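You operate a simulated robot arm through the tools that you are given. There is no shell and no other tool.

You are at the controls of a simulated robot arm. One attempt, no reset.

## Task
Move the bent green pipe from the lower cage to the wooden board.
Fine: draw the black slide bolt and drop the gate; stand the pipe up; then close the gate and push the bolt home. Set down upright: what you pick out. Where these are worked on the way, their far stop is far enough and under half their travel is too little: black slide bolt.

Only the result counts: the job must be done as asked and must still hold three seconds after the hand-in. Knocking over, shifting, dropping, spilling or breaking anything else fails it.

## Robot
A 6-joint arm with a two-finger parallel gripper, fixed in place. Base frame: the origin is at the foot of the arm, x ahead of it, y to its left, z up. Readings come in mm, degrees, newtons and seconds.
Its first joint turns from -166.0 to 166.0 degrees. Payload 3.43 kg.
Tool frame: the origin (TCP) lies between the finger pads and is the grasp point; the fingertips stand 34 mm ahead of it; z points along the fingers, y is the line along which they close. The gripper opens to 128 mm. The fingers are 24 mm wide and 12 mm thick; the gripper's body (48 by 130 mm) begins 96 mm behind the TCP.
Orientation is that of the tool frame in the base frame, as [roll, pitch, yaw] about the fixed x, y, z axes, in that order (R = Rz(yaw) Ry(pitch) Rx(roll)). With the fingers straight down and closing along the base's y, the tool's x points along the base's -x, its y along +y and its z along -z.

## Interface
- The arm moves only by the tool apply_moves. Its argument "rows" is text: rows parted by semicolons, each of 7 numbers parted by spaces: the shift along the base's x, y, z in m, then the turn, a rotation vector about the base's x, y, z in degrees, then the finger opening in m, from 0 to 0.128. In form: dx dy dz rx ry rz hand; .... A call has 1 to 20 rows; each row shifts and turns the commanded pose from where the row before left it. A row lasts 0.2 s, in which the tool goes at most 50 mm and 8.6 degrees; a call with a longer step from one row to the next is refused whole, and so is a gripper value outside its range. Where a pose cannot be reached the arm comes as near as it can. A force on the tool above 90 N (or 10 N above the force at the start of the call, whichever is more), or a blocked arm, ends the call early, and 0.2 s more pass. The fingers move at their own pace (about 153 mm/s each) and stop on an object; they squeeze with about 38 N. The grip force told is the motor's: it shows also when the fingers shut on nothing. Time passes only in rows, and 0.2 s behind the last, so rows that do not move let the fingers close. The reply holds the time, the measured pose of the TCP, the force on the tool along the base axes, the opening and the grip force, in the units named above and with some noise, with the torque about the TCP (base axes, N m) and any sound that the robot's microphone picked up.
- Cameras (640 x 400 px; columns grow to the right, rows downward): "scene" is fixed at [399.6, 648.8, 1285.3]; the picture's right is [0.54, -0.84, 0.00], its down [-0.73, -0.47, -0.50] and it looks along [0.42, 0.27, -0.87] (base axes); focal length 257 px, centre (320, 200). "wrist" rides on the gripper at [76, -11, -160] in the tool frame; the picture's right is [0.15, 0.99, 0.00], its down [-0.88, 0.13, -0.46] and it looks along [-0.45, 0.07, 0.89] (tool axes); focal length 234 px, centre (320, 200). There is no depth. A picture from a camera that has moved, and an enlarged one, comes with that camera's place and axes in the base frame and with its lens.
- grab_frame(camera): a new picture of that camera. No time passes.
- enlarge(camera, box): a new picture of the part [left, top, right, bottom] of that camera's present view, enlarged. No time passes.
- hand_in(): hands the job in; it is judged then, once.

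Places have to be worked out from the pictures, the camera data and where the tool is seen. Open the gripper and draw the arm clear of the work before you hand the job in, unless the task says otherwise.

The tools are called after ">>>" as a command line: name --argument value ..., lists and objects as JSON in quotes. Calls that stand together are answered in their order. apply_moves: Moves the arm, as the interface text tells. Its arguments: {"type":"object","properties":{"rows":{"type":"string"}},"required":["rows"]} The other tools are called the same way: grab_frame (camera) takes a picture; enlarge (camera, box) takes an enlarged picture of a part of a camera's view; hand_in () hands the job in.

At the start:

```text
t: 0.0
ee_pos: [461.6, 545.7, 980.7]
orientation: [-180.0, 0.1, 180.0]
wrist_force: [0.0, -0.7, -0.4]
ft_torque: [-0.01, 0.01, 0.02]
finger_gap: 128.1
gripper_force: 0.1
```

scene: 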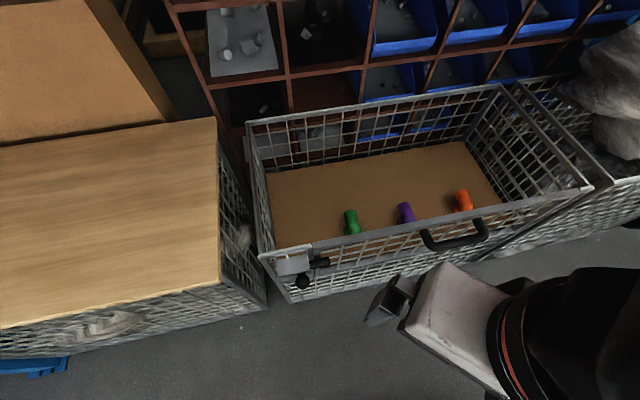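
wrist: 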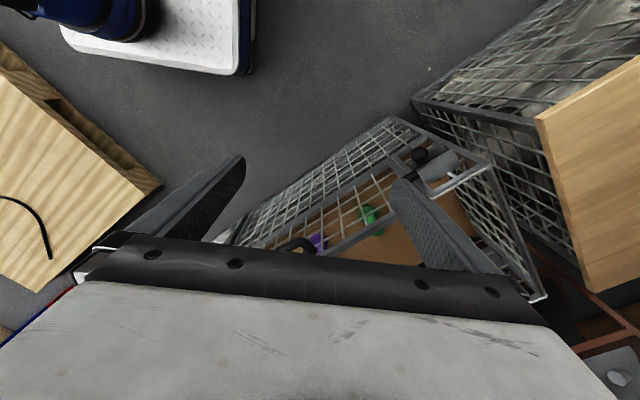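

I'll start by looking closely at the cage, the bolt and the pipes in both cameras.

>>> enlarge --camera "scene" --box '[240, 180, 400, 310]'

>>> enlarge --camera "scene" --box '[380, 70, 640, 290]'

>>> enlarge --camera "wrist" --box '[200, 100, 560, 320]'

>>> grab_frame --camera "scene"

```text
3.08 times, centred on (320, 245) of scene
camera zoom: at [399.6, 648.8, 1285.3], right [0.54, -0.84, 0.0], down [-0.73, -0.47, -0.5], along [0.42, 0.27, -0.87], focal length 792 px, centre (320, 62)
```

zoom: 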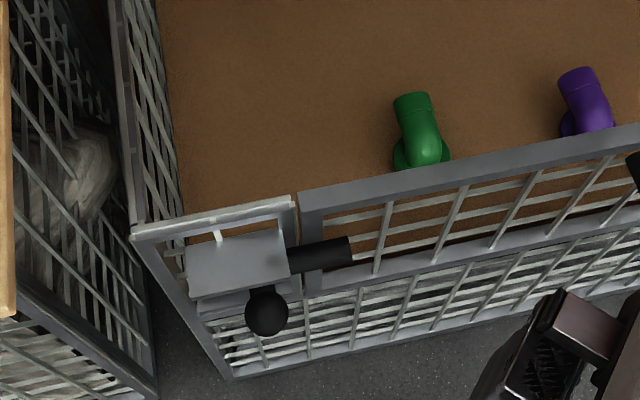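

```text
1.82 times, centred on (510, 180) of scene
camera zoom: at [399.6, 648.8, 1285.3], right [0.54, -0.84, 0.0], down [-0.73, -0.47, -0.5], along [0.42, 0.27, -0.87], focal length 468 px, centre (-26, 236)
```

zoom: 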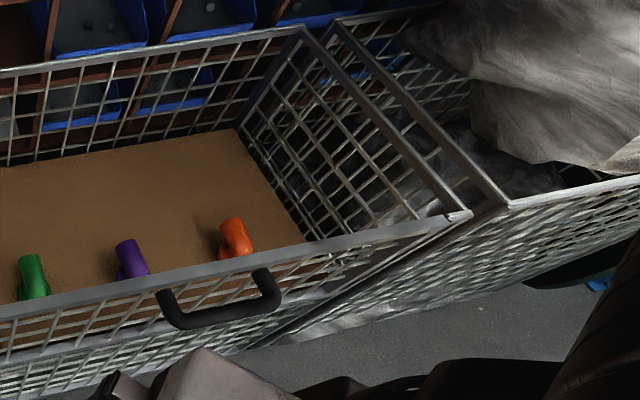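

```text
1.78 times, centred on (380, 210) of wrist
camera zoom: at [386.2, 534.9, 1140.0], right [-0.15, 0.99, 0.0], down [0.88, 0.13, 0.46], along [0.45, 0.07, -0.89], focal length 416 px, centre (213, 182)
```

zoom: 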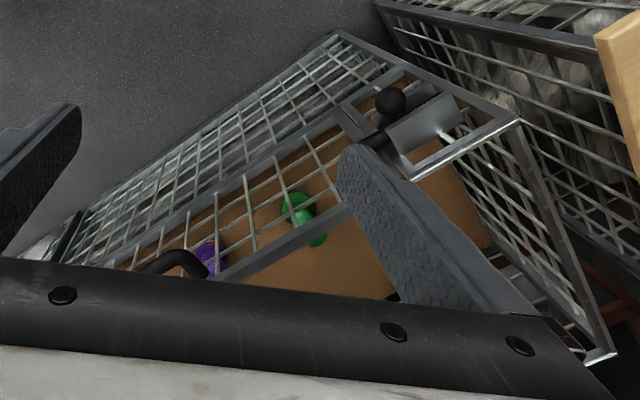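

```text
taken
```

scene: 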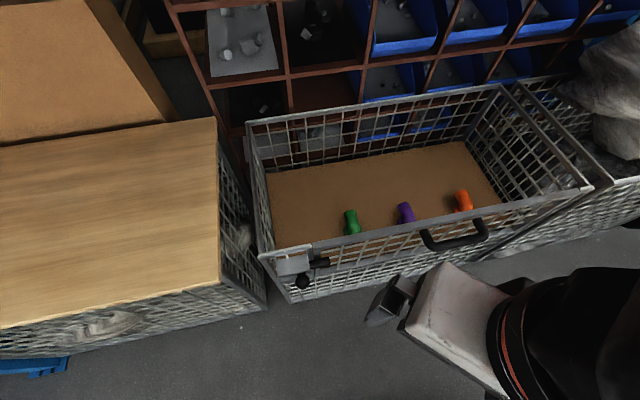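

The cage front appears to run at 45° to the base axes, about 930 mm out. I place the bolt ball near (489,756,675) and the green pipe near (739,747,540). I'll turn the tool to face the cage and get a cleaner wrist view.

>>> apply_moves --rows "0.015 0.0105 -0.005 0 0 7.5 0.128;0.015 0.0105 -0.005 0 0 7.5 0.128;0.015 0.0105 -0.005 0 0 7.5 0.128;0.015 0.0105 -0.005 0 0 7.5 0.128;0.015 0.0105 -0.005 0 0 7.5 0.128;0.015 0.0105 -0.005 0 0 7.5 0.128"

>>> grab_frame --camera "wrist"

>>> grab_frame --camera "scene"

```text
t: 1.4
ee_pos: [551.1, 608.9, 950.3]
orientation: [-179.9, 0.1, -134.9]
wrist_force: [-0.6, 0.0, 0.3]
ft_torque: [0.01, -0.03, -0.01]
finger_gap: 128.0
gripper_force: 0.0
```

```text
taken
camera wrist: at [506.6, 547.5, 1109.9], right [-0.8, 0.59, 0.0], down [0.53, 0.72, 0.46], along [0.27, 0.37, -0.89], focal length 234 px, centre (320, 200)
```

wrist: 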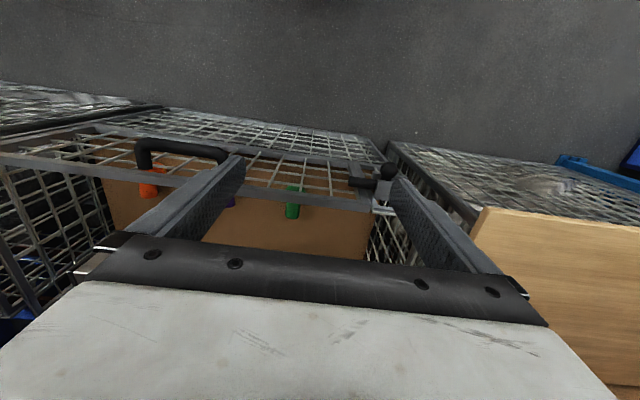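

```text
taken
```

scene: 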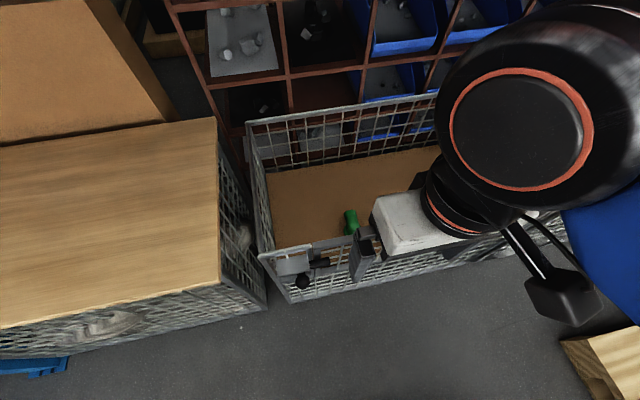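

The tool now faces the cage. I'll enlarge the pipe and bolt regions in the wrist view.

>>> enlarge --camera "wrist" --box '[230, 130, 430, 255]'

>>> enlarge --camera "wrist" --box '[0, 90, 240, 240]'

>>> enlarge --camera "scene" --box '[250, 200, 360, 300]'

```text
3.20 times, centred on (330, 192) of wrist
camera zoom: at [506.6, 547.5, 1109.9], right [-0.8, 0.59, 0.0], down [0.53, 0.72, 0.46], along [0.27, 0.37, -0.89], focal length 749 px, centre (288, 224)
```

zoom: 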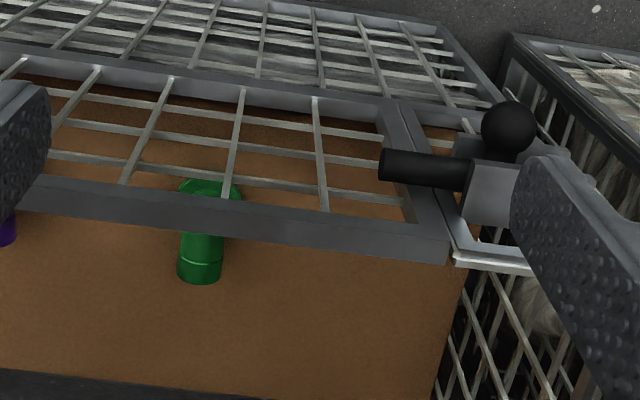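

```text
2.67 times, centred on (120, 165) of wrist
camera zoom: at [506.6, 547.5, 1109.9], right [-0.8, 0.59, 0.0], down [0.53, 0.72, 0.46], along [0.27, 0.37, -0.89], focal length 624 px, centre (853, 293)
```

zoom: 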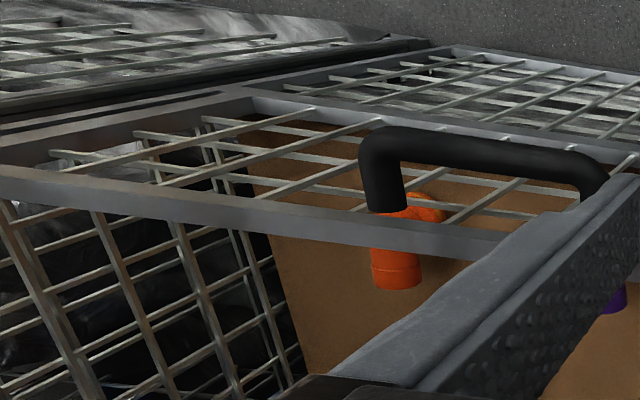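

```text
4.00 times, centred on (305, 250) of scene
camera zoom: at [399.6, 648.8, 1285.3], right [0.54, -0.84, 0.0], down [-0.73, -0.47, -0.5], along [0.42, 0.27, -0.87], focal length 1030 px, centre (380, 0)
```

zoom: 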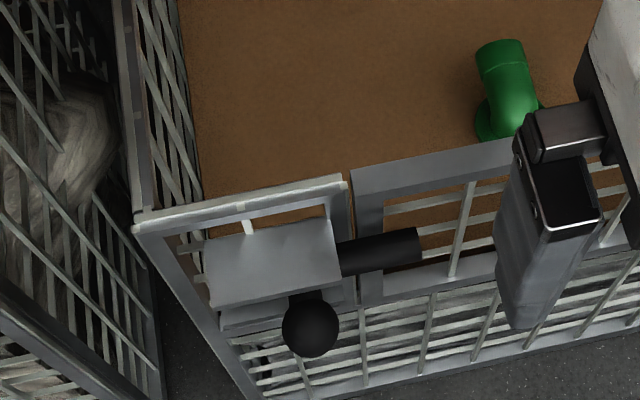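

The triangulated ball sits at about (490,755,675), with the rod axis just behind it at n≈911, where n is the distance out along the 45° diagonal. I'll go above the ball with the tool pointing down and fingers open along the bolt's slide direction, then check.

>>> apply_moves --rows "-0.0125 0.02884 -0.030 0 0 0 0.128;-0.0125 0.02884 -0.030 0 0 0 0.128;-0.0125 0.02884 -0.030 0 0 0 0.128;-0.0125 0.02884 -0.030 0 0 0 0.128;-0.0125 0.02884 -0.030 0 0 0 0.128"

>>> grab_frame --camera "wrist"

>>> enlarge --camera "scene" --box '[220, 160, 420, 310]'

```text
t: 2.6
ee_pos: [487.4, 752.1, 802.0]
orientation: [-180.0, 0.1, -135.2]
wrist_force: [0.0, 0.2, 1.3]
ft_torque: [0.06, -0.03, 0.0]
finger_gap: 128.2
gripper_force: 0.1
```

```text
taken
camera wrist: at [442.1, 690.7, 960.4], right [-0.8, 0.6, 0.0], down [0.53, 0.71, 0.46], along [0.27, 0.37, -0.89], focal length 234 px, centre (320, 200)
```

wrist: 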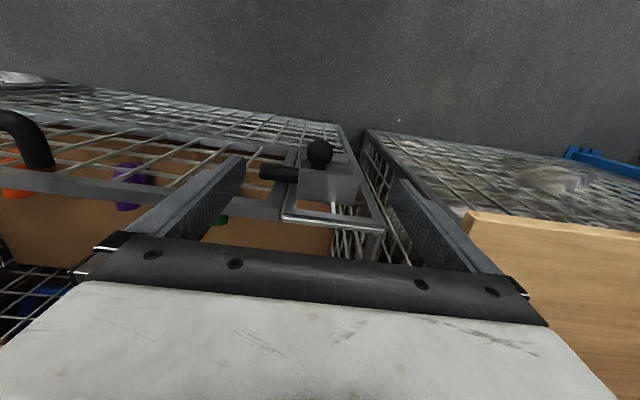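

```text
2.67 times, centred on (320, 235) of scene
camera zoom: at [399.6, 648.8, 1285.3], right [0.54, -0.84, 0.0], down [-0.73, -0.47, -0.5], along [0.42, 0.27, -0.87], focal length 686 px, centre (320, 107)
```

zoom: 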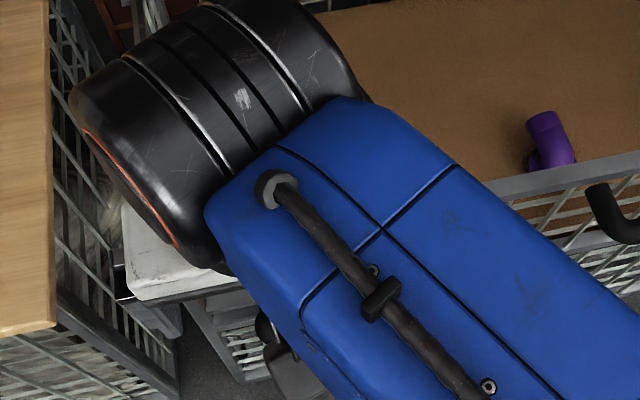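

The ball shows up where predicted, dead ahead in the wrist view. I'll take a closer look at the bolt mechanism before descending.

>>> enlarge --camera "wrist" --box '[240, 120, 400, 240]'

```text
3.33 times, centred on (320, 180) of wrist
camera zoom: at [442.1, 690.7, 960.4], right [-0.8, 0.6, 0.0], down [0.53, 0.71, 0.46], along [0.27, 0.37, -0.89], focal length 781 px, centre (320, 267)
```

zoom: 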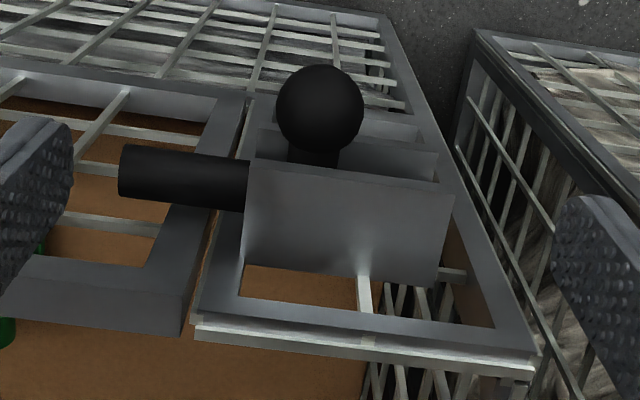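

The housing front is at about n≈896 and my fingers span n≈864–889, so there is clearance. I'll descend so the pads straddle the ball, then close.

>>> apply_moves --rows "0 0 -0.028 0 0 0 0.128;0 0 -0.028 0 0 0 0.128;0 0 -0.028 0 0 0 0.128;0 0 -0.028 0 0 0 0.128;0 0 0 0 0 0 0.128"

>>> grab_frame --camera "wrist"

```text
t: 3.8
ee_pos: [488.9, 751.0, 687.7]
orientation: [-180.0, 0.0, -135.0]
wrist_force: [-0.6, 0.0, 0.4]
ft_torque: [-0.02, 0.01, -0.02]
finger_gap: 127.9
gripper_force: 0.0
```

```text
taken
camera wrist: at [442.6, 690.3, 847.0], right [-0.8, 0.6, 0.0], down [0.53, 0.71, 0.46], along [0.27, 0.37, -0.89], focal length 234 px, centre (320, 200)
```

wrist: 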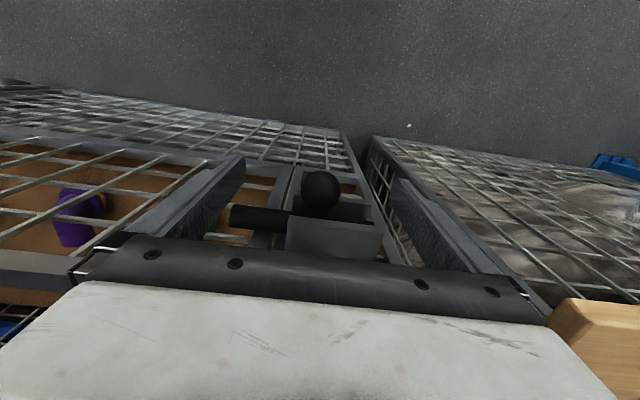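

The ball is centred between the pads at the TCP. Closing the fingers on it.

>>> apply_moves --rows "0 0 0 0 0 0 0.060;0 0 0 0 0 0 0.030;0 0 0 0 0 0 0.020;0 0 0 0 0 0 0.020"

>>> grab_frame --camera "wrist"

```text
t: 4.8
ee_pos: [486.7, 753.5, 688.3]
orientation: [-180.0, 0.0, -135.0]
wrist_force: [-9.9, 14.4, -1.5]
ft_torque: [0.58, 0.1, 0.0]
finger_gap: 30.4
gripper_force: 44.9
```

```text
taken
camera wrist: at [441.7, 691.2, 847.2], right [-0.8, 0.6, 0.0], down [0.53, 0.71, 0.46], along [0.27, 0.37, -0.89], focal length 234 px, centre (320, 200)
```

wrist: 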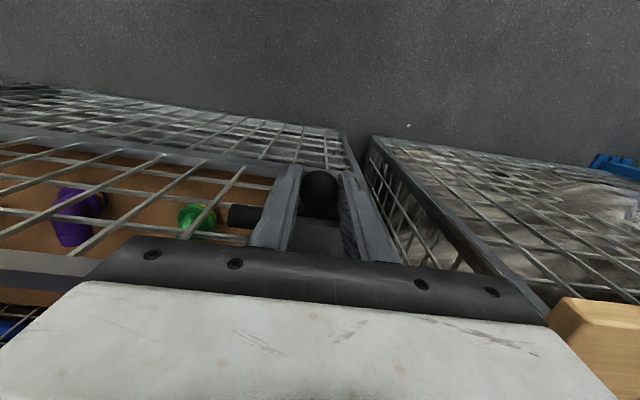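

The ball is gripped (30 mm gap, about 45 N). I'll draw the bolt in +t, which is (-0.707, +0.707), in small steps while watching the force.

>>> apply_moves --rows "-0.00354 0.00354 0 0 0 0 0.020;-0.00354 0.00354 0 0 0 0 0.020;-0.00354 0.00354 0 0 0 0 0.020;-0.00354 0.00354 0 0 0 0 0.020;-0.00354 0.00354 0 0 0 0 0.020"

>>> grab_frame --camera "wrist"

```text
t: 6.0
ee_pos: [469.2, 769.6, 688.2]
orientation: [180.0, -0.2, -135.1]
wrist_force: [-22.8, -24.1, -12.5]
ft_torque: [-0.25, 0.51, -0.23]
finger_gap: 30.3
gripper_force: 45.0
```

```text
taken
camera wrist: at [425.0, 708.7, 847.5], right [-0.8, 0.6, 0.0], down [0.53, 0.72, 0.45], along [0.27, 0.36, -0.89], focal length 234 px, centre (320, 200)
```

wrist: 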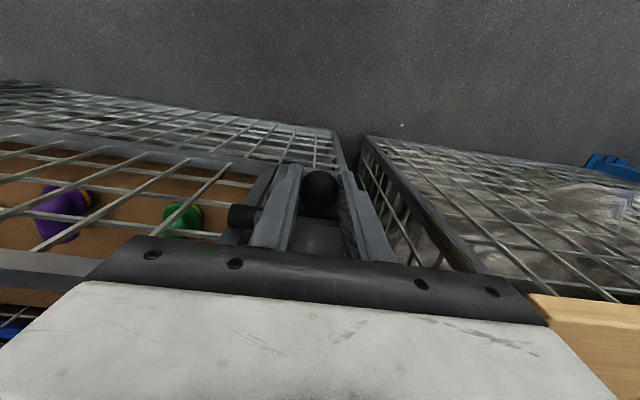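

The bolt follows, but there is about 33 N sideways, so its axis is slightly off 45°. I'll adjust the direction a little and continue.

>>> apply_moves --rows "-0.0046 0.0028 0 0 0 0 0.020;-0.0042 0.0030 0 0 0 0 0.020;-0.0037 0.0034 0 0 0 0 0.020;-0.0037 0.0034 0 0 0 0 0.020"

>>> grab_frame --camera "wrist"

```text
t: 7.0
ee_pos: [455.8, 783.4, 688.6]
orientation: [179.9, -0.1, -134.9]
wrist_force: [-19.9, -18.5, -22.3]
ft_torque: [-0.15, 0.46, 0.0]
finger_gap: 30.2
gripper_force: 45.0
```

```text
taken
camera wrist: at [410.7, 722.4, 847.3], right [-0.8, 0.6, 0.0], down [0.53, 0.71, 0.46], along [0.27, 0.37, -0.89], focal length 234 px, centre (320, 200)
```

wrist: 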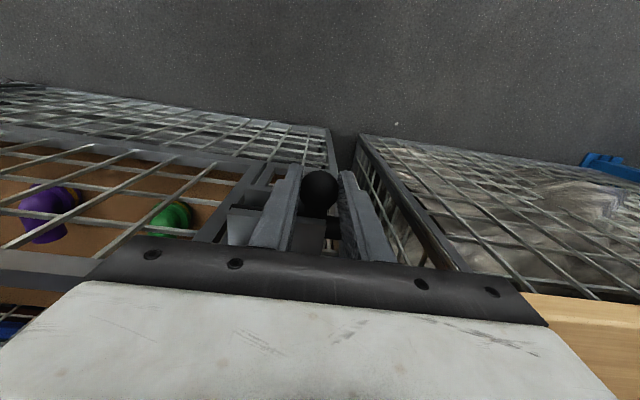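

43 mm drawn, and the rod no longer crosses the gate frame. I'll continue gently toward the far stop.

>>> apply_moves --rows "-0.0026 0.0022 0.0003 0 0 0 0.020;-0.0026 0.0022 0.0003 0 0 0 0.020;-0.0026 0.0022 0.0003 0 0 0 0.020"

>>> enlarge --camera "wrist" --box '[150, 130, 450, 290]'

```text
t: 7.8
ee_pos: [453.6, 785.9, 688.4]
orientation: [-179.6, -0.2, -135.3]
wrist_force: [23.6, -56.8, -33.5]
ft_torque: [-0.42, -0.23, -0.06]
finger_gap: 30.2
gripper_force: 45.0
```

```text
2.13 times, centred on (300, 210) of wrist
camera zoom: at [406.9, 727.0, 847.6], right [-0.8, 0.6, -0.01], down [0.53, 0.72, 0.45], along [0.27, 0.36, -0.89], focal length 500 px, centre (363, 179)
```

zoom: 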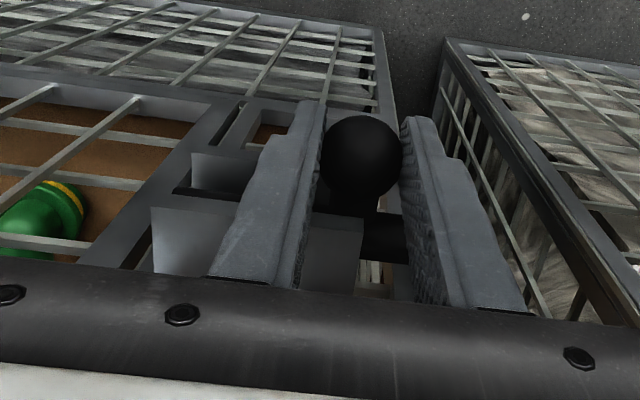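

The far stop is reached after about 47 mm, with roughly 57 N against the slide, and the gate is still standing. I'll relax, open the fingers and lift clear.

>>> apply_moves --rows "0.0010 -0.0020 0 0 0 0 0.020;0 0 0 0 0 0 0.060;0 0 0 0 0 0 0.070;0 0 0.020 0 0 0 0.070;0 0 0.030 0 0 0 0.070;0 0 0.030 0 0 0 0.070;0 0 0.035 0 0 0 0.070"

>>> enlarge --camera "wrist" --box '[150, 100, 450, 280]'

>>> grab_frame --camera "wrist"

>>> grab_frame --camera "scene"

```text
t: 9.4
ee_pos: [449.9, 786.3, 805.3]
orientation: [180.0, -0.1, -135.0]
wrist_force: [-0.6, 0.5, 0.1]
ft_torque: [-0.02, 0.0, 0.03]
finger_gap: 70.0
gripper_force: 0.0
```

```text
2.13 times, centred on (300, 190) of wrist
camera zoom: at [404.3, 725.4, 964.6], right [-0.8, 0.6, 0.0], down [0.53, 0.72, 0.45], along [0.27, 0.36, -0.89], focal length 500 px, centre (363, 221)
```

zoom: 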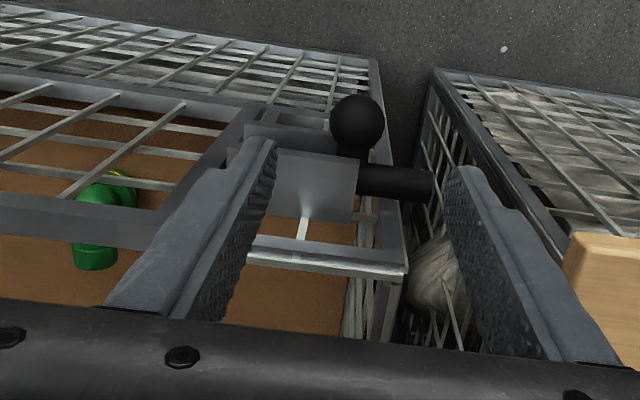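

```text
taken
camera wrist: at [404.3, 725.4, 964.6], right [-0.8, 0.6, 0.0], down [0.53, 0.72, 0.45], along [0.27, 0.36, -0.89], focal length 234 px, centre (320, 200)
```

wrist: 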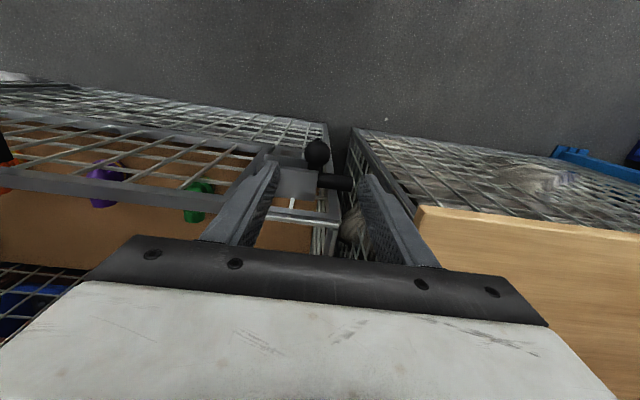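

```text
taken
```

scene: 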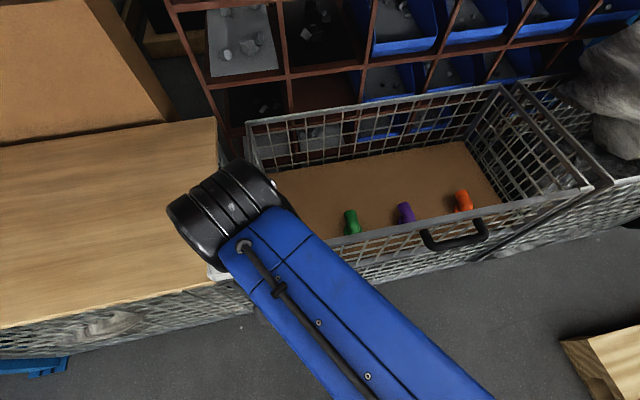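

The bolt is fully drawn, the ball is now at t≈234, and the gate still stands. I plan to push the gate outward from inside its top rail, so I'll move above the inside of the gate with fingers closed and check reach there.

>>> apply_moves --rows "0 0 0.045 0 0 0 0.070;0.0352 -0.0169 0 0 0 0 0.040;0.0352 -0.0169 0 0 0 0 0.0;0.0352 -0.0169 0 0 0 0 0.0;0.0352 -0.0169 0 0 0 0 0.0;0.0352 -0.0169 0 0 0 0 0.0;0.0352 -0.0169 0 0 0 0 0.0;0.0352 -0.0169 0 0 0 0 0.0"

>>> grab_frame --camera "wrist"

>>> grab_frame --camera "scene"

```text
t: 11.2
ee_pos: [694.3, 668.9, 848.4]
orientation: [-179.9, 0.0, -135.0]
wrist_force: [-0.2, -0.2, 0.2]
ft_torque: [-0.02, -0.04, 0.02]
finger_gap: 0.2
gripper_force: 32.8
```

```text
taken
camera wrist: at [649.6, 607.4, 1007.5], right [-0.8, 0.6, 0.0], down [0.53, 0.72, 0.46], along [0.27, 0.37, -0.89], focal length 234 px, centre (320, 200)
```

wrist: 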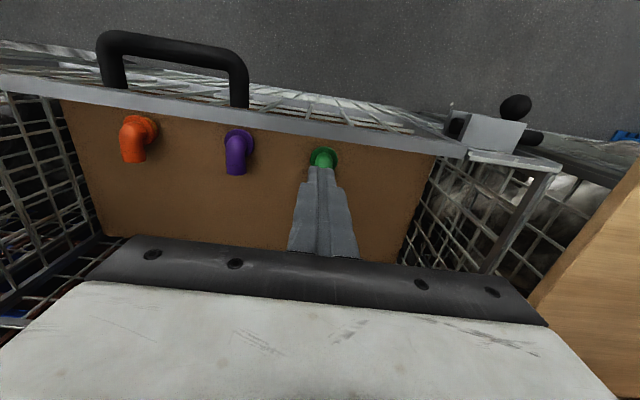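

```text
taken
```

scene: 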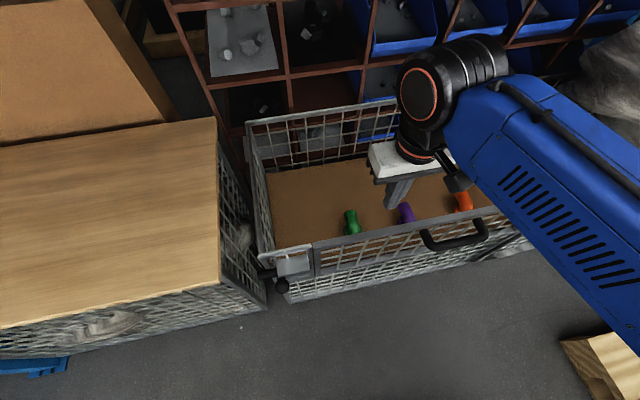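

Excellent view into the cage. I'll enlarge the pipes, the gate rail and the handle.

>>> enlarge --camera "wrist" --box '[80, 90, 380, 280]'

>>> enlarge --camera "wrist" --box '[70, 10, 470, 200]'

>>> enlarge --camera "wrist" --box '[270, 120, 390, 195]'

>>> enlarge --camera "scene" --box '[330, 170, 490, 270]'

```text
2.11 times, centred on (230, 185) of wrist
camera zoom: at [649.6, 607.4, 1007.5], right [-0.8, 0.6, 0.0], down [0.53, 0.72, 0.46], along [0.27, 0.37, -0.89], focal length 493 px, centre (510, 232)
```

zoom: 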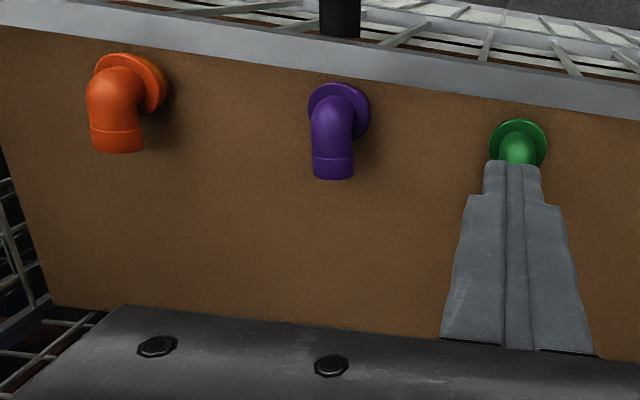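

```text
1.60 times, centred on (270, 105) of wrist
camera zoom: at [649.6, 607.4, 1007.5], right [-0.8, 0.6, 0.0], down [0.53, 0.72, 0.46], along [0.27, 0.37, -0.89], focal length 375 px, centre (400, 352)
```

zoom: 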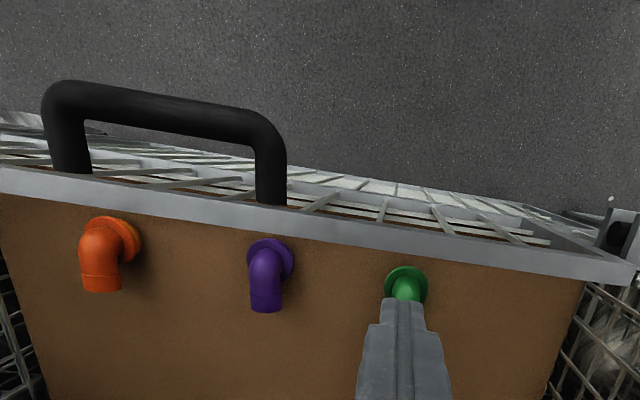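

```text
5.33 times, centred on (330, 158) of wrist
camera zoom: at [649.6, 607.4, 1007.5], right [-0.8, 0.6, 0.0], down [0.53, 0.72, 0.46], along [0.27, 0.37, -0.89], focal length 1249 px, centre (267, 427)
```

zoom: 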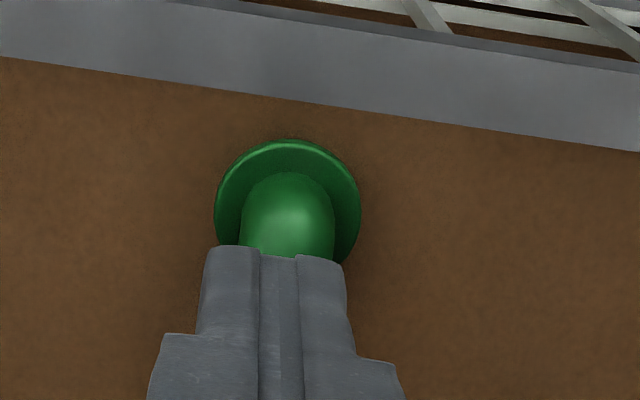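

```text
4.00 times, centred on (410, 220) of scene
camera zoom: at [399.6, 648.8, 1285.3], right [0.54, -0.84, 0.0], down [-0.73, -0.47, -0.5], along [0.42, 0.27, -0.87], focal length 1030 px, centre (-40, 120)
```

zoom: 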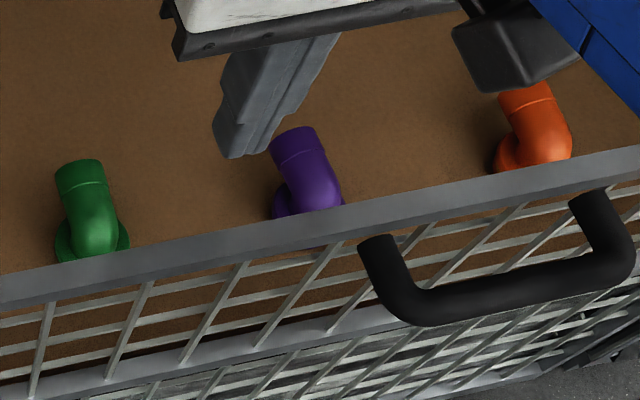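

The gate's top rail lies at n≈924–941 with its top at z≈753, and my closed fingertips are behind it at n≈952–976. I'll lower them about 35 mm behind the rail.

>>> apply_moves --rows "0.002 0.002 0 0 0 0 0;0 0 -0.024 0 0 0 0;0 0 -0.024 0 0 0 0;0 0 -0.024 0 0 0 0;0 0 -0.024 0 0 0 0;0 0 0 0 0 0 0"

>>> grab_frame --camera "wrist"

```text
t: 12.6
ee_pos: [696.4, 672.2, 753.0]
orientation: [-180.0, 0.1, -135.0]
wrist_force: [-0.5, 0.4, -1.0]
ft_torque: [-0.01, -0.01, 0.01]
finger_gap: 0.1
gripper_force: 33.3
```

```text
taken
camera wrist: at [651.7, 611.0, 911.8], right [-0.8, 0.6, 0.0], down [0.53, 0.71, 0.46], along [0.27, 0.37, -0.89], focal length 234 px, centre (320, 200)
```

wrist: 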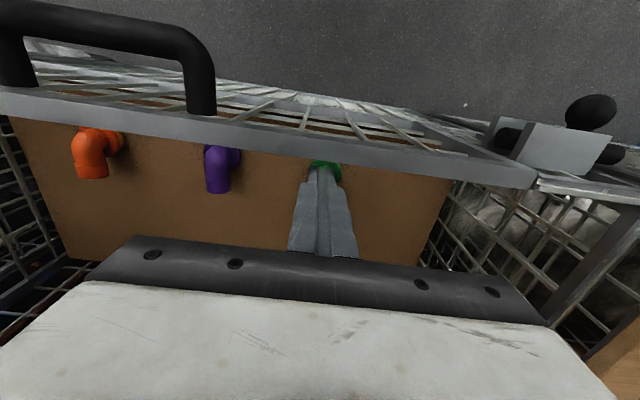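

The fingertips are behind the rail, clear of everything. Pushing outward now in 10 mm steps while watching the force.

>>> apply_moves --rows "-0.00707 -0.00707 0 0 0 0 0;-0.00707 -0.00707 0 0 0 0 0;-0.00707 -0.00707 0 0 0 0 0;-0.00707 -0.00707 0 0 0 0 0;-0.00707 -0.00707 0 0 0 0 0"

>>> grab_frame --camera "wrist"

>>> grab_frame --camera "scene"

```text
t: 13.8
ee_pos: [661.9, 636.0, 754.8]
orientation: [-180.0, -0.1, -135.0]
wrist_force: [1.9, 1.9, 0.6]
ft_torque: [0.05, -0.11, 0.01]
finger_gap: 0.2
gripper_force: 33.0
```

```text
taken
camera wrist: at [616.8, 574.0, 914.1], right [-0.8, 0.6, 0.0], down [0.53, 0.71, 0.46], along [0.27, 0.37, -0.89], focal length 234 px, centre (320, 200)
```

wrist: 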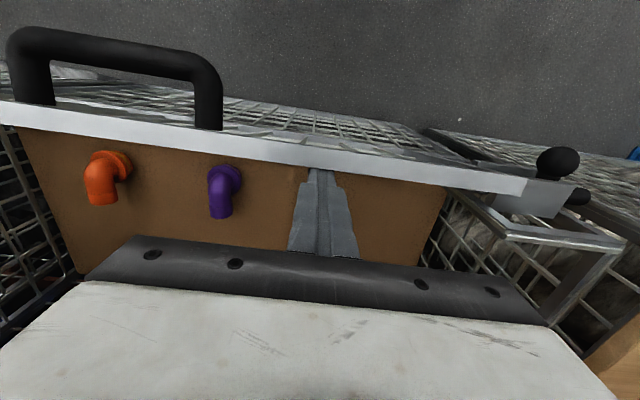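

```text
taken
```

scene: 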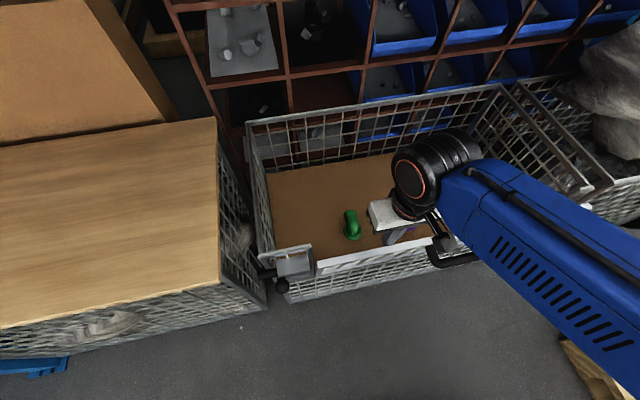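

The gate swings out with only about 3 N. I'll continue pushing along its arc, slightly downward.

>>> apply_moves --rows "-0.0085 -0.0085 -0.002 0 0 0 0;-0.0085 -0.0085 -0.003 0 0 0 0;-0.0085 -0.0085 -0.003 0 0 0 0;-0.0085 -0.0085 -0.004 0 0 0 0;-0.0085 -0.0085 -0.004 0 0 0 0;-0.0085 -0.0085 -0.005 0 0 0 0;-0.0085 -0.0085 -0.005 0 0 0 0;-0.0085 -0.0085 -0.006 0 0 0 0"

>>> grab_frame --camera "wrist"

>>> grab_frame --camera "scene"

```text
t: 15.6
ee_pos: [593.4, 568.3, 722.2]
orientation: [-179.9, 0.0, -135.0]
wrist_force: [1.3, 1.0, 1.4]
ft_torque: [0.02, -0.01, -0.01]
finger_gap: 0.0
gripper_force: 32.9
```

```text
taken
camera wrist: at [548.0, 507.0, 881.8], right [-0.8, 0.6, 0.0], down [0.53, 0.71, 0.46], along [0.27, 0.37, -0.89], focal length 234 px, centre (320, 200)
```

wrist: 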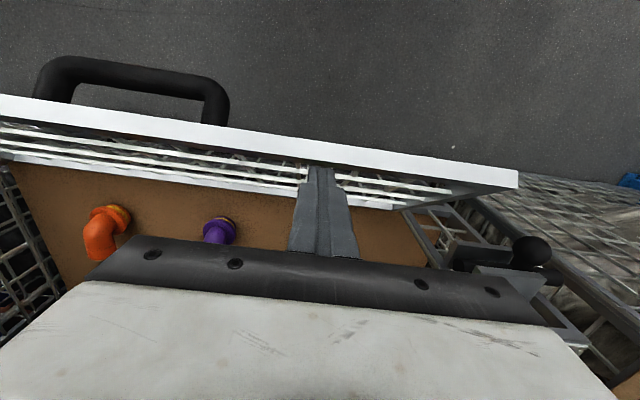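

```text
taken
```

scene: 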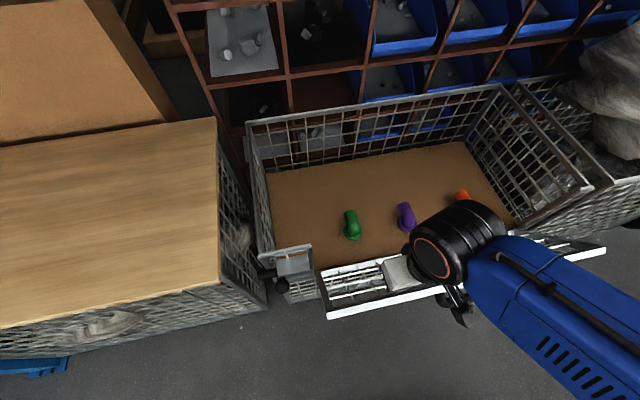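

The gate is about 30–35° open. I'll pause briefly to see whether it falls by itself.

>>> apply_moves --rows "0 0 0 0 0 0 0;0 0 0 0 0 0 0;0 0 0 0 0 0 0"

>>> grab_frame --camera "wrist"

```text
t: 16.4
ee_pos: [595.2, 568.2, 722.1]
orientation: [180.0, 0.0, -135.0]
wrist_force: [0.9, 0.0, -0.1]
ft_torque: [-0.03, 0.02, -0.05]
finger_gap: 0.4
gripper_force: 33.2
```

```text
taken
camera wrist: at [548.4, 507.1, 881.8], right [-0.8, 0.6, 0.0], down [0.53, 0.71, 0.46], along [0.27, 0.37, -0.89], focal length 234 px, centre (320, 200)
```

wrist: 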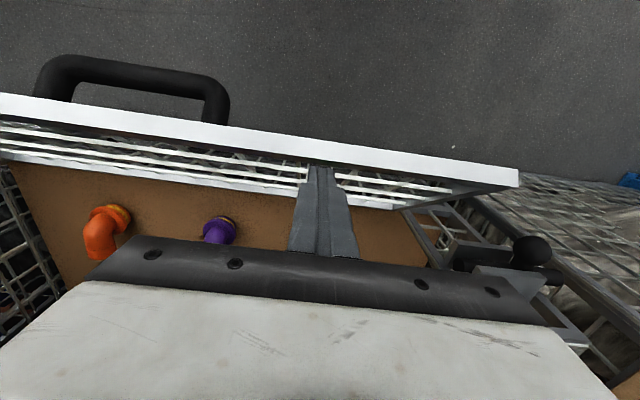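

The gate is held by hinge friction where I leave it, which also helps for closing. I'll continue pushing it down along the arc.

>>> apply_moves --rows "-0.00742 -0.00742 -0.00375 0 0 0 0;-0.00742 -0.00742 -0.00375 0 0 0 0;-0.00742 -0.00742 -0.00375 0 0 0 0;-0.00742 -0.00742 -0.00375 0 0 0 0;-0.00619 -0.00619 -0.00775 0 0 0 0;-0.00619 -0.00619 -0.00775 0 0 0 0;-0.00619 -0.00619 -0.00775 0 0 0 0;-0.00619 -0.00619 -0.00775 0 0 0 0"

>>> grab_frame --camera "wrist"

>>> grab_frame --camera "scene"

```text
t: 18.2
ee_pos: [538.1, 512.6, 675.8]
orientation: [179.9, 0.1, -134.9]
wrist_force: [1.1, 0.7, 1.6]
ft_torque: [-0.06, 0.03, -0.01]
finger_gap: 0.0
gripper_force: 33.1
```

```text
taken
camera wrist: at [493.3, 451.8, 835.6], right [-0.8, 0.6, 0.0], down [0.53, 0.71, 0.46], along [0.27, 0.37, -0.89], focal length 234 px, centre (320, 200)
```

wrist: 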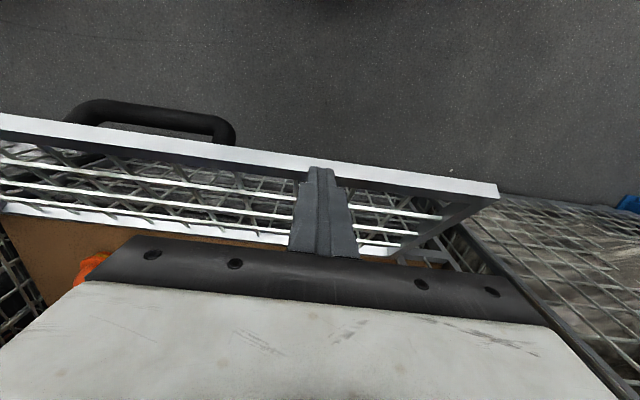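

```text
taken
```

scene: 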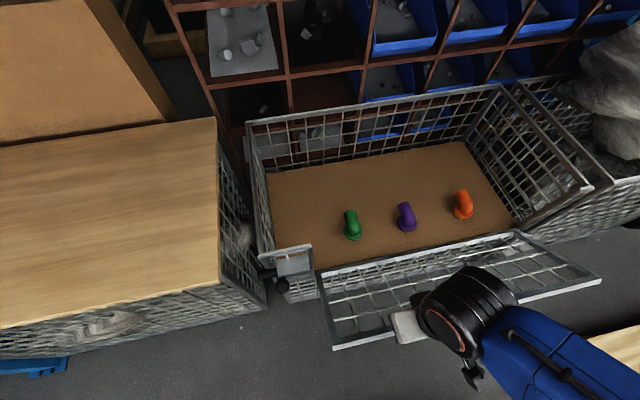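

The gate is about 50–55° open. Let me zoom on the scene view to refine the hinge line and floor height.

>>> enlarge --camera "scene" --box '[250, 190, 450, 360]'

>>> enlarge --camera "scene" --box '[320, 180, 500, 290]'

```text
2.35 times, centred on (350, 275) of scene
camera zoom: at [399.6, 648.8, 1285.3], right [0.54, -0.84, 0.0], down [-0.73, -0.47, -0.5], along [0.42, 0.27, -0.87], focal length 606 px, centre (249, 24)
```

zoom: 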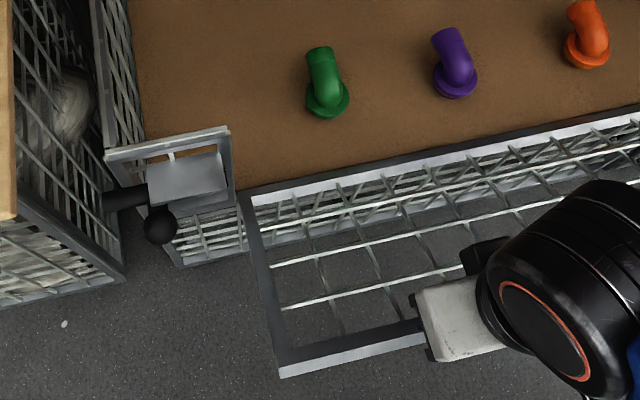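

```text
3.56 times, centred on (410, 235) of scene
camera zoom: at [399.6, 648.8, 1285.3], right [0.54, -0.84, 0.0], down [-0.73, -0.47, -0.5], along [0.42, 0.27, -0.87], focal length 915 px, centre (0, 76)
```

zoom: 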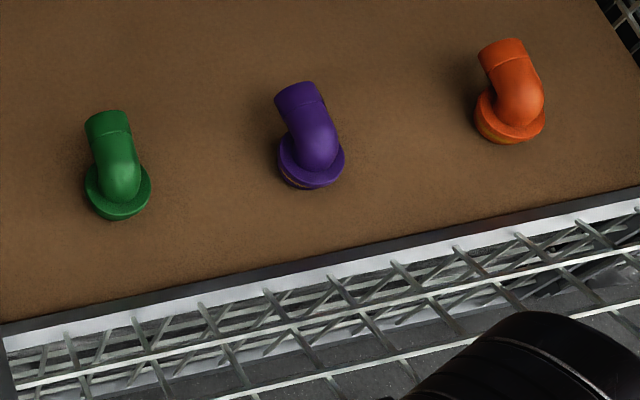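

Hinge line is around n≈930, z≈490, and the rail centre is now near n≈722, z≈665. I'll lift the fingertips over the rail and press it down from above along its arc.

>>> apply_moves --rows "0 0 0.029 0 0 0 0;0 0 0.029 0 0 0 0;-0.017 -0.017 0 0 0 0 0;-0.002 -0.002 -0.013 0 0 0 0;-0.002 -0.002 -0.013 0 0 0 0;-0.002 -0.002 -0.013 0 0 0 0;-0.002 -0.002 -0.013 0 0 0 0;-0.002 -0.002 -0.013 0 0 0 0;-0.002 -0.002 -0.013 0 0 0 0"

>>> grab_frame --camera "wrist"

>>> grab_frame --camera "scene"

```text
t: 20.2
ee_pos: [510.6, 482.7, 654.5]
orientation: [179.9, 0.0, -135.1]
wrist_force: [0.1, -0.4, 0.2]
ft_torque: [-0.03, 0.01, 0.02]
finger_gap: 0.0
gripper_force: 33.6
```

```text
taken
camera wrist: at [464.7, 422.1, 813.8], right [-0.8, 0.6, 0.0], down [0.53, 0.71, 0.46], along [0.27, 0.37, -0.89], focal length 234 px, centre (320, 200)
```

wrist: 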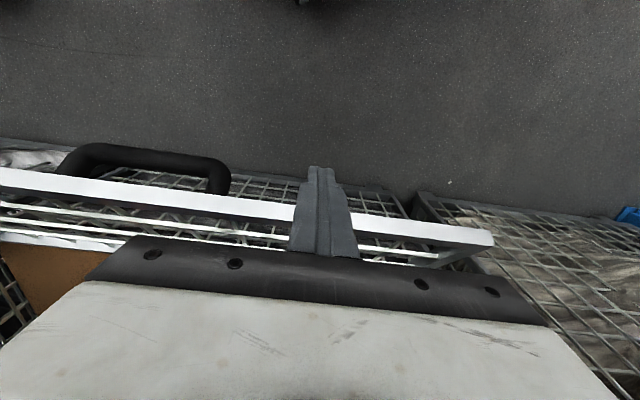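

```text
taken
```

scene: 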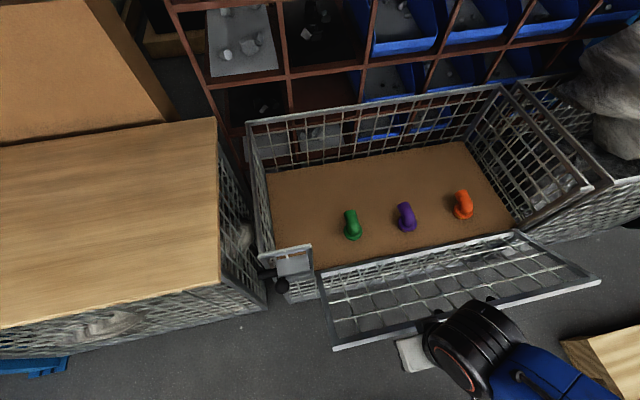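

The fingers slid past outside the rail; re-triangulating puts the rail at n≈724–743, z≈640. I'll lift, shift inward over the rail, and press down gently.

>>> apply_moves --rows "0 0 0.04 0 0 0 0;0 0 0.03 0 0 0 0;0.0226 0.0226 0 0 0 0 0;0 0 -0.010 0 0 0 0;0 0 -0.010 0 0 0 0;0 0 -0.010 0 0 0 0;0 0 -0.010 0 0 0 0"

>>> grab_frame --camera "wrist"

```text
t: 21.8
ee_pos: [533.5, 506.9, 686.2]
orientation: [-180.0, 0.0, -135.0]
wrist_force: [-0.8, 0.1, -0.5]
ft_torque: [-0.01, 0.0, 0.0]
finger_gap: 0.0
gripper_force: 32.8
```

```text
taken
camera wrist: at [487.5, 445.9, 844.8], right [-0.8, 0.6, 0.0], down [0.53, 0.71, 0.46], along [0.27, 0.37, -0.89], focal length 234 px, centre (320, 200)
```

wrist: 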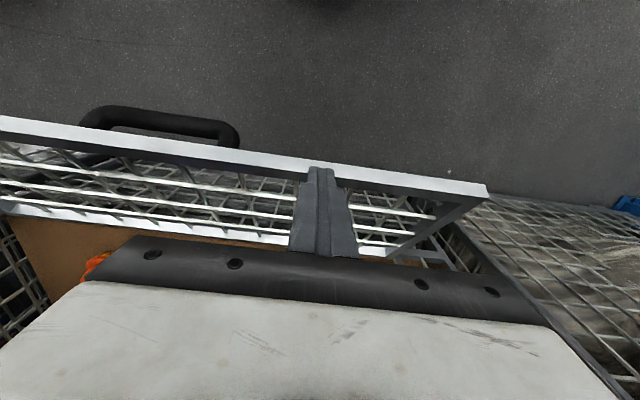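

The tips appear just over the rail. I'll continue down in 8 mm steps.

>>> apply_moves --rows "0 0 -0.008 0 0 0 0;-0.0014 -0.0014 -0.008 0 0 0 0;-0.0021 -0.0021 -0.008 0 0 0 0;-0.0021 -0.0021 -0.008 0 0 0 0;-0.0021 -0.0021 -0.008 0 0 0 0"

>>> grab_frame --camera "wrist"

>>> grab_frame --camera "scene"

```text
t: 23.0
ee_pos: [524.8, 499.0, 644.0]
orientation: [180.0, 0.0, -135.0]
wrist_force: [-1.2, -1.0, 0.8]
ft_torque: [-0.01, 0.05, 0.02]
finger_gap: 0.0
gripper_force: 33.2
```

```text
taken
camera wrist: at [479.8, 438.0, 803.8], right [-0.8, 0.6, 0.0], down [0.53, 0.71, 0.46], along [0.27, 0.37, -0.89], focal length 234 px, centre (320, 200)
```

wrist: 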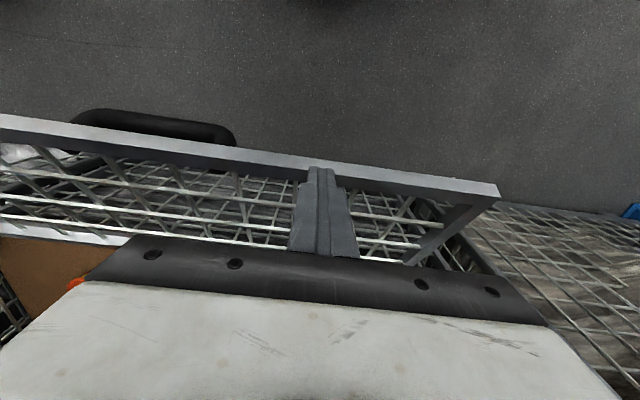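

```text
taken
```

scene: 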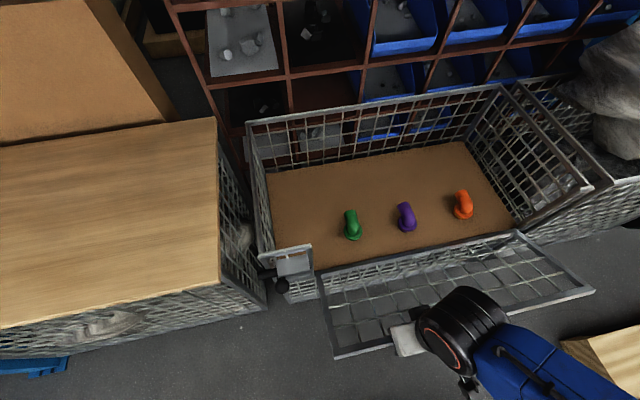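

The gate is moving down under light pressure. Continuing along the arc.

>>> apply_moves --rows "-0.0024 -0.0024 -0.009 0 0 0 0;-0.0024 -0.0024 -0.009 0 0 0 0;-0.0024 -0.0024 -0.009 0 0 0 0;-0.0024 -0.0024 -0.009 0 0 0 0;-0.0024 -0.0024 -0.009 0 0 0 0;-0.001 -0.001 -0.010 0 0 0 0;-0.001 -0.001 -0.010 0 0 0 0;-0.001 -0.001 -0.010 0 0 0 0"

>>> grab_frame --camera "wrist"

>>> grab_frame --camera "scene"

```text
t: 24.8
ee_pos: [509.8, 483.4, 571.1]
orientation: [-180.0, 0.0, -135.0]
wrist_force: [-0.4, 0.2, 1.2]
ft_torque: [-0.03, 0.02, -0.01]
finger_gap: 0.0
gripper_force: 32.8
```

```text
taken
camera wrist: at [464.2, 422.4, 729.5], right [-0.8, 0.6, 0.0], down [0.53, 0.71, 0.46], along [0.27, 0.37, -0.89], focal length 234 px, centre (320, 200)
```

wrist: 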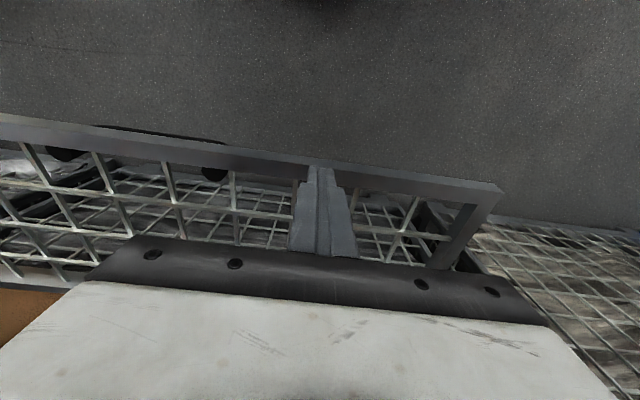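

```text
taken
```

scene: 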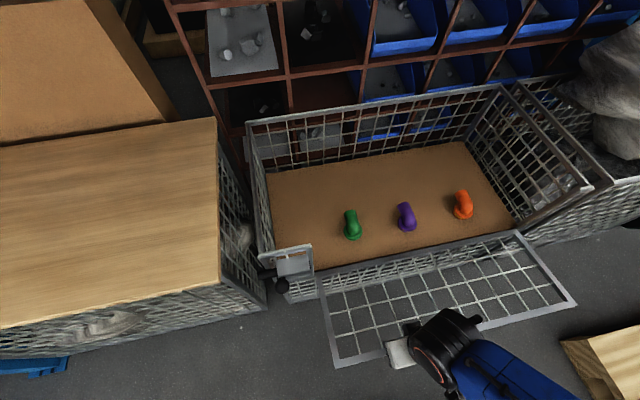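

The gate is near horizontal. I'll continue down gently to find its stop.

>>> apply_moves --rows "-0.0005 -0.0005 -0.009 0 0 0 0;0 0 -0.009 0 0 0 0;0 0 -0.009 0 0 0 0;0 0 -0.009 0 0 0 0"

>>> grab_frame --camera "wrist"

>>> grab_frame --camera "scene"

```text
t: 25.9
ee_pos: [510.1, 484.5, 541.9]
orientation: [179.7, 0.4, -135.0]
wrist_force: [-5.9, -11.5, 30.9]
ft_torque: [-0.69, 0.43, 0.02]
finger_gap: 0.2
gripper_force: 33.2
stopped in row 4: the force on the tool passed its limit at 96 N (the readings are from after the stop); the commanded pose is now the measured one
```

```text
taken
camera wrist: at [463.7, 422.7, 699.8], right [-0.8, 0.6, 0.0], down [0.53, 0.71, 0.46], along [0.27, 0.37, -0.89], focal length 234 px, centre (320, 200)
```

wrist: 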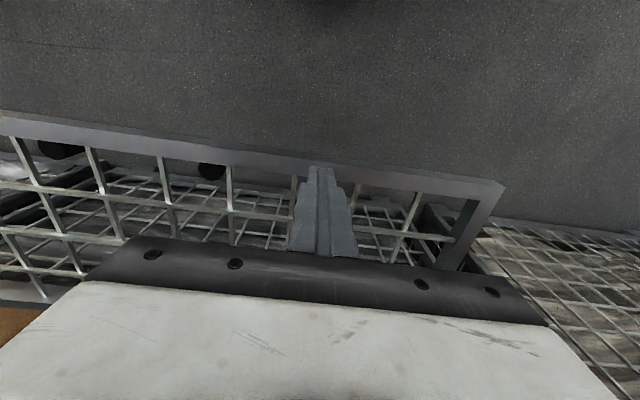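

```text
taken
```

scene: 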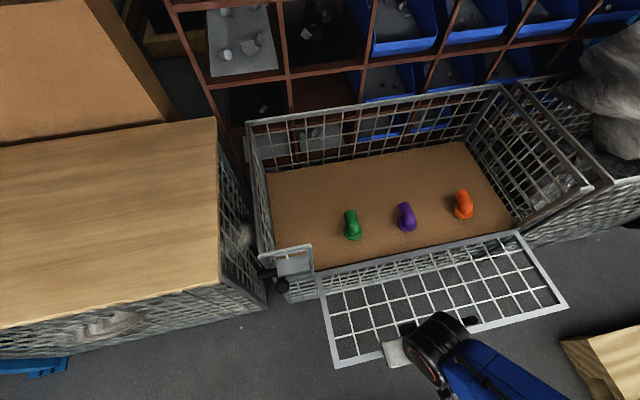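

The stop is found: the gate lies fully open with its inner face at z≈508 near the rail. Now I'll rise, tilt the tool about 42° toward the cage and open the fingers, to look at the pipe from the front.

>>> apply_moves --rows "0 0 0.040 0 0 0 0;0 0 0.040 0 0 0 0;0 0 0.040 0 0 0 0.04;0 0 0.040 0 0 0 0.08;0.0175 0.0241 0 6 -6 0 0.128;0.0175 0.0241 0 6 -6 0 0.128;0.0175 0.0241 0 6 -6 0 0.128;0.0175 0.0241 0 6 -6 0 0.128;0.0175 0.0241 0 6 -6 0 0.128;0 0 0 0 0 0 0.128"

>>> grab_frame --camera "wrist"

>>> grab_frame --camera "scene"

```text
t: 28.1
ee_pos: [598.1, 606.5, 699.6]
orientation: [179.8, 42.8, -135.0]
wrist_force: [0.5, 0.1, 0.6]
ft_torque: [0.0, -0.01, 0.01]
finger_gap: 127.8
gripper_force: 0.0
```

```text
taken
camera wrist: at [490.6, 482.1, 765.1], right [-0.78, 0.62, -0.1], down [0.15, 0.33, 0.93], along [0.61, 0.71, -0.35], focal length 234 px, centre (320, 200)
```

wrist: 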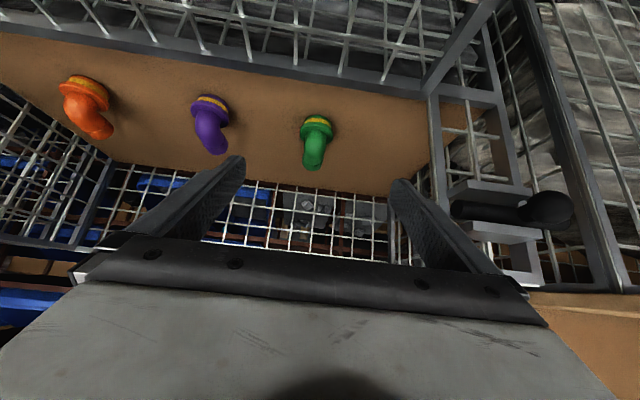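

```text
taken
```

scene: 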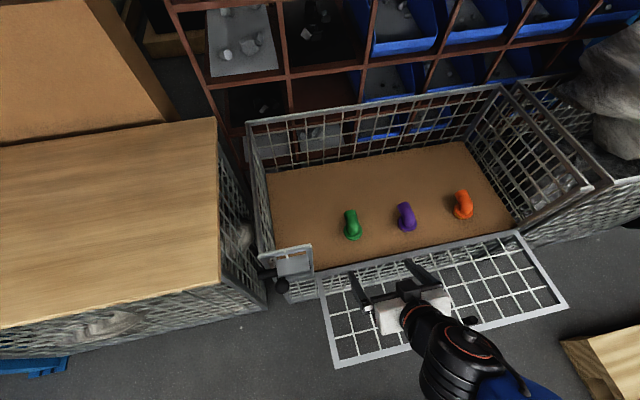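

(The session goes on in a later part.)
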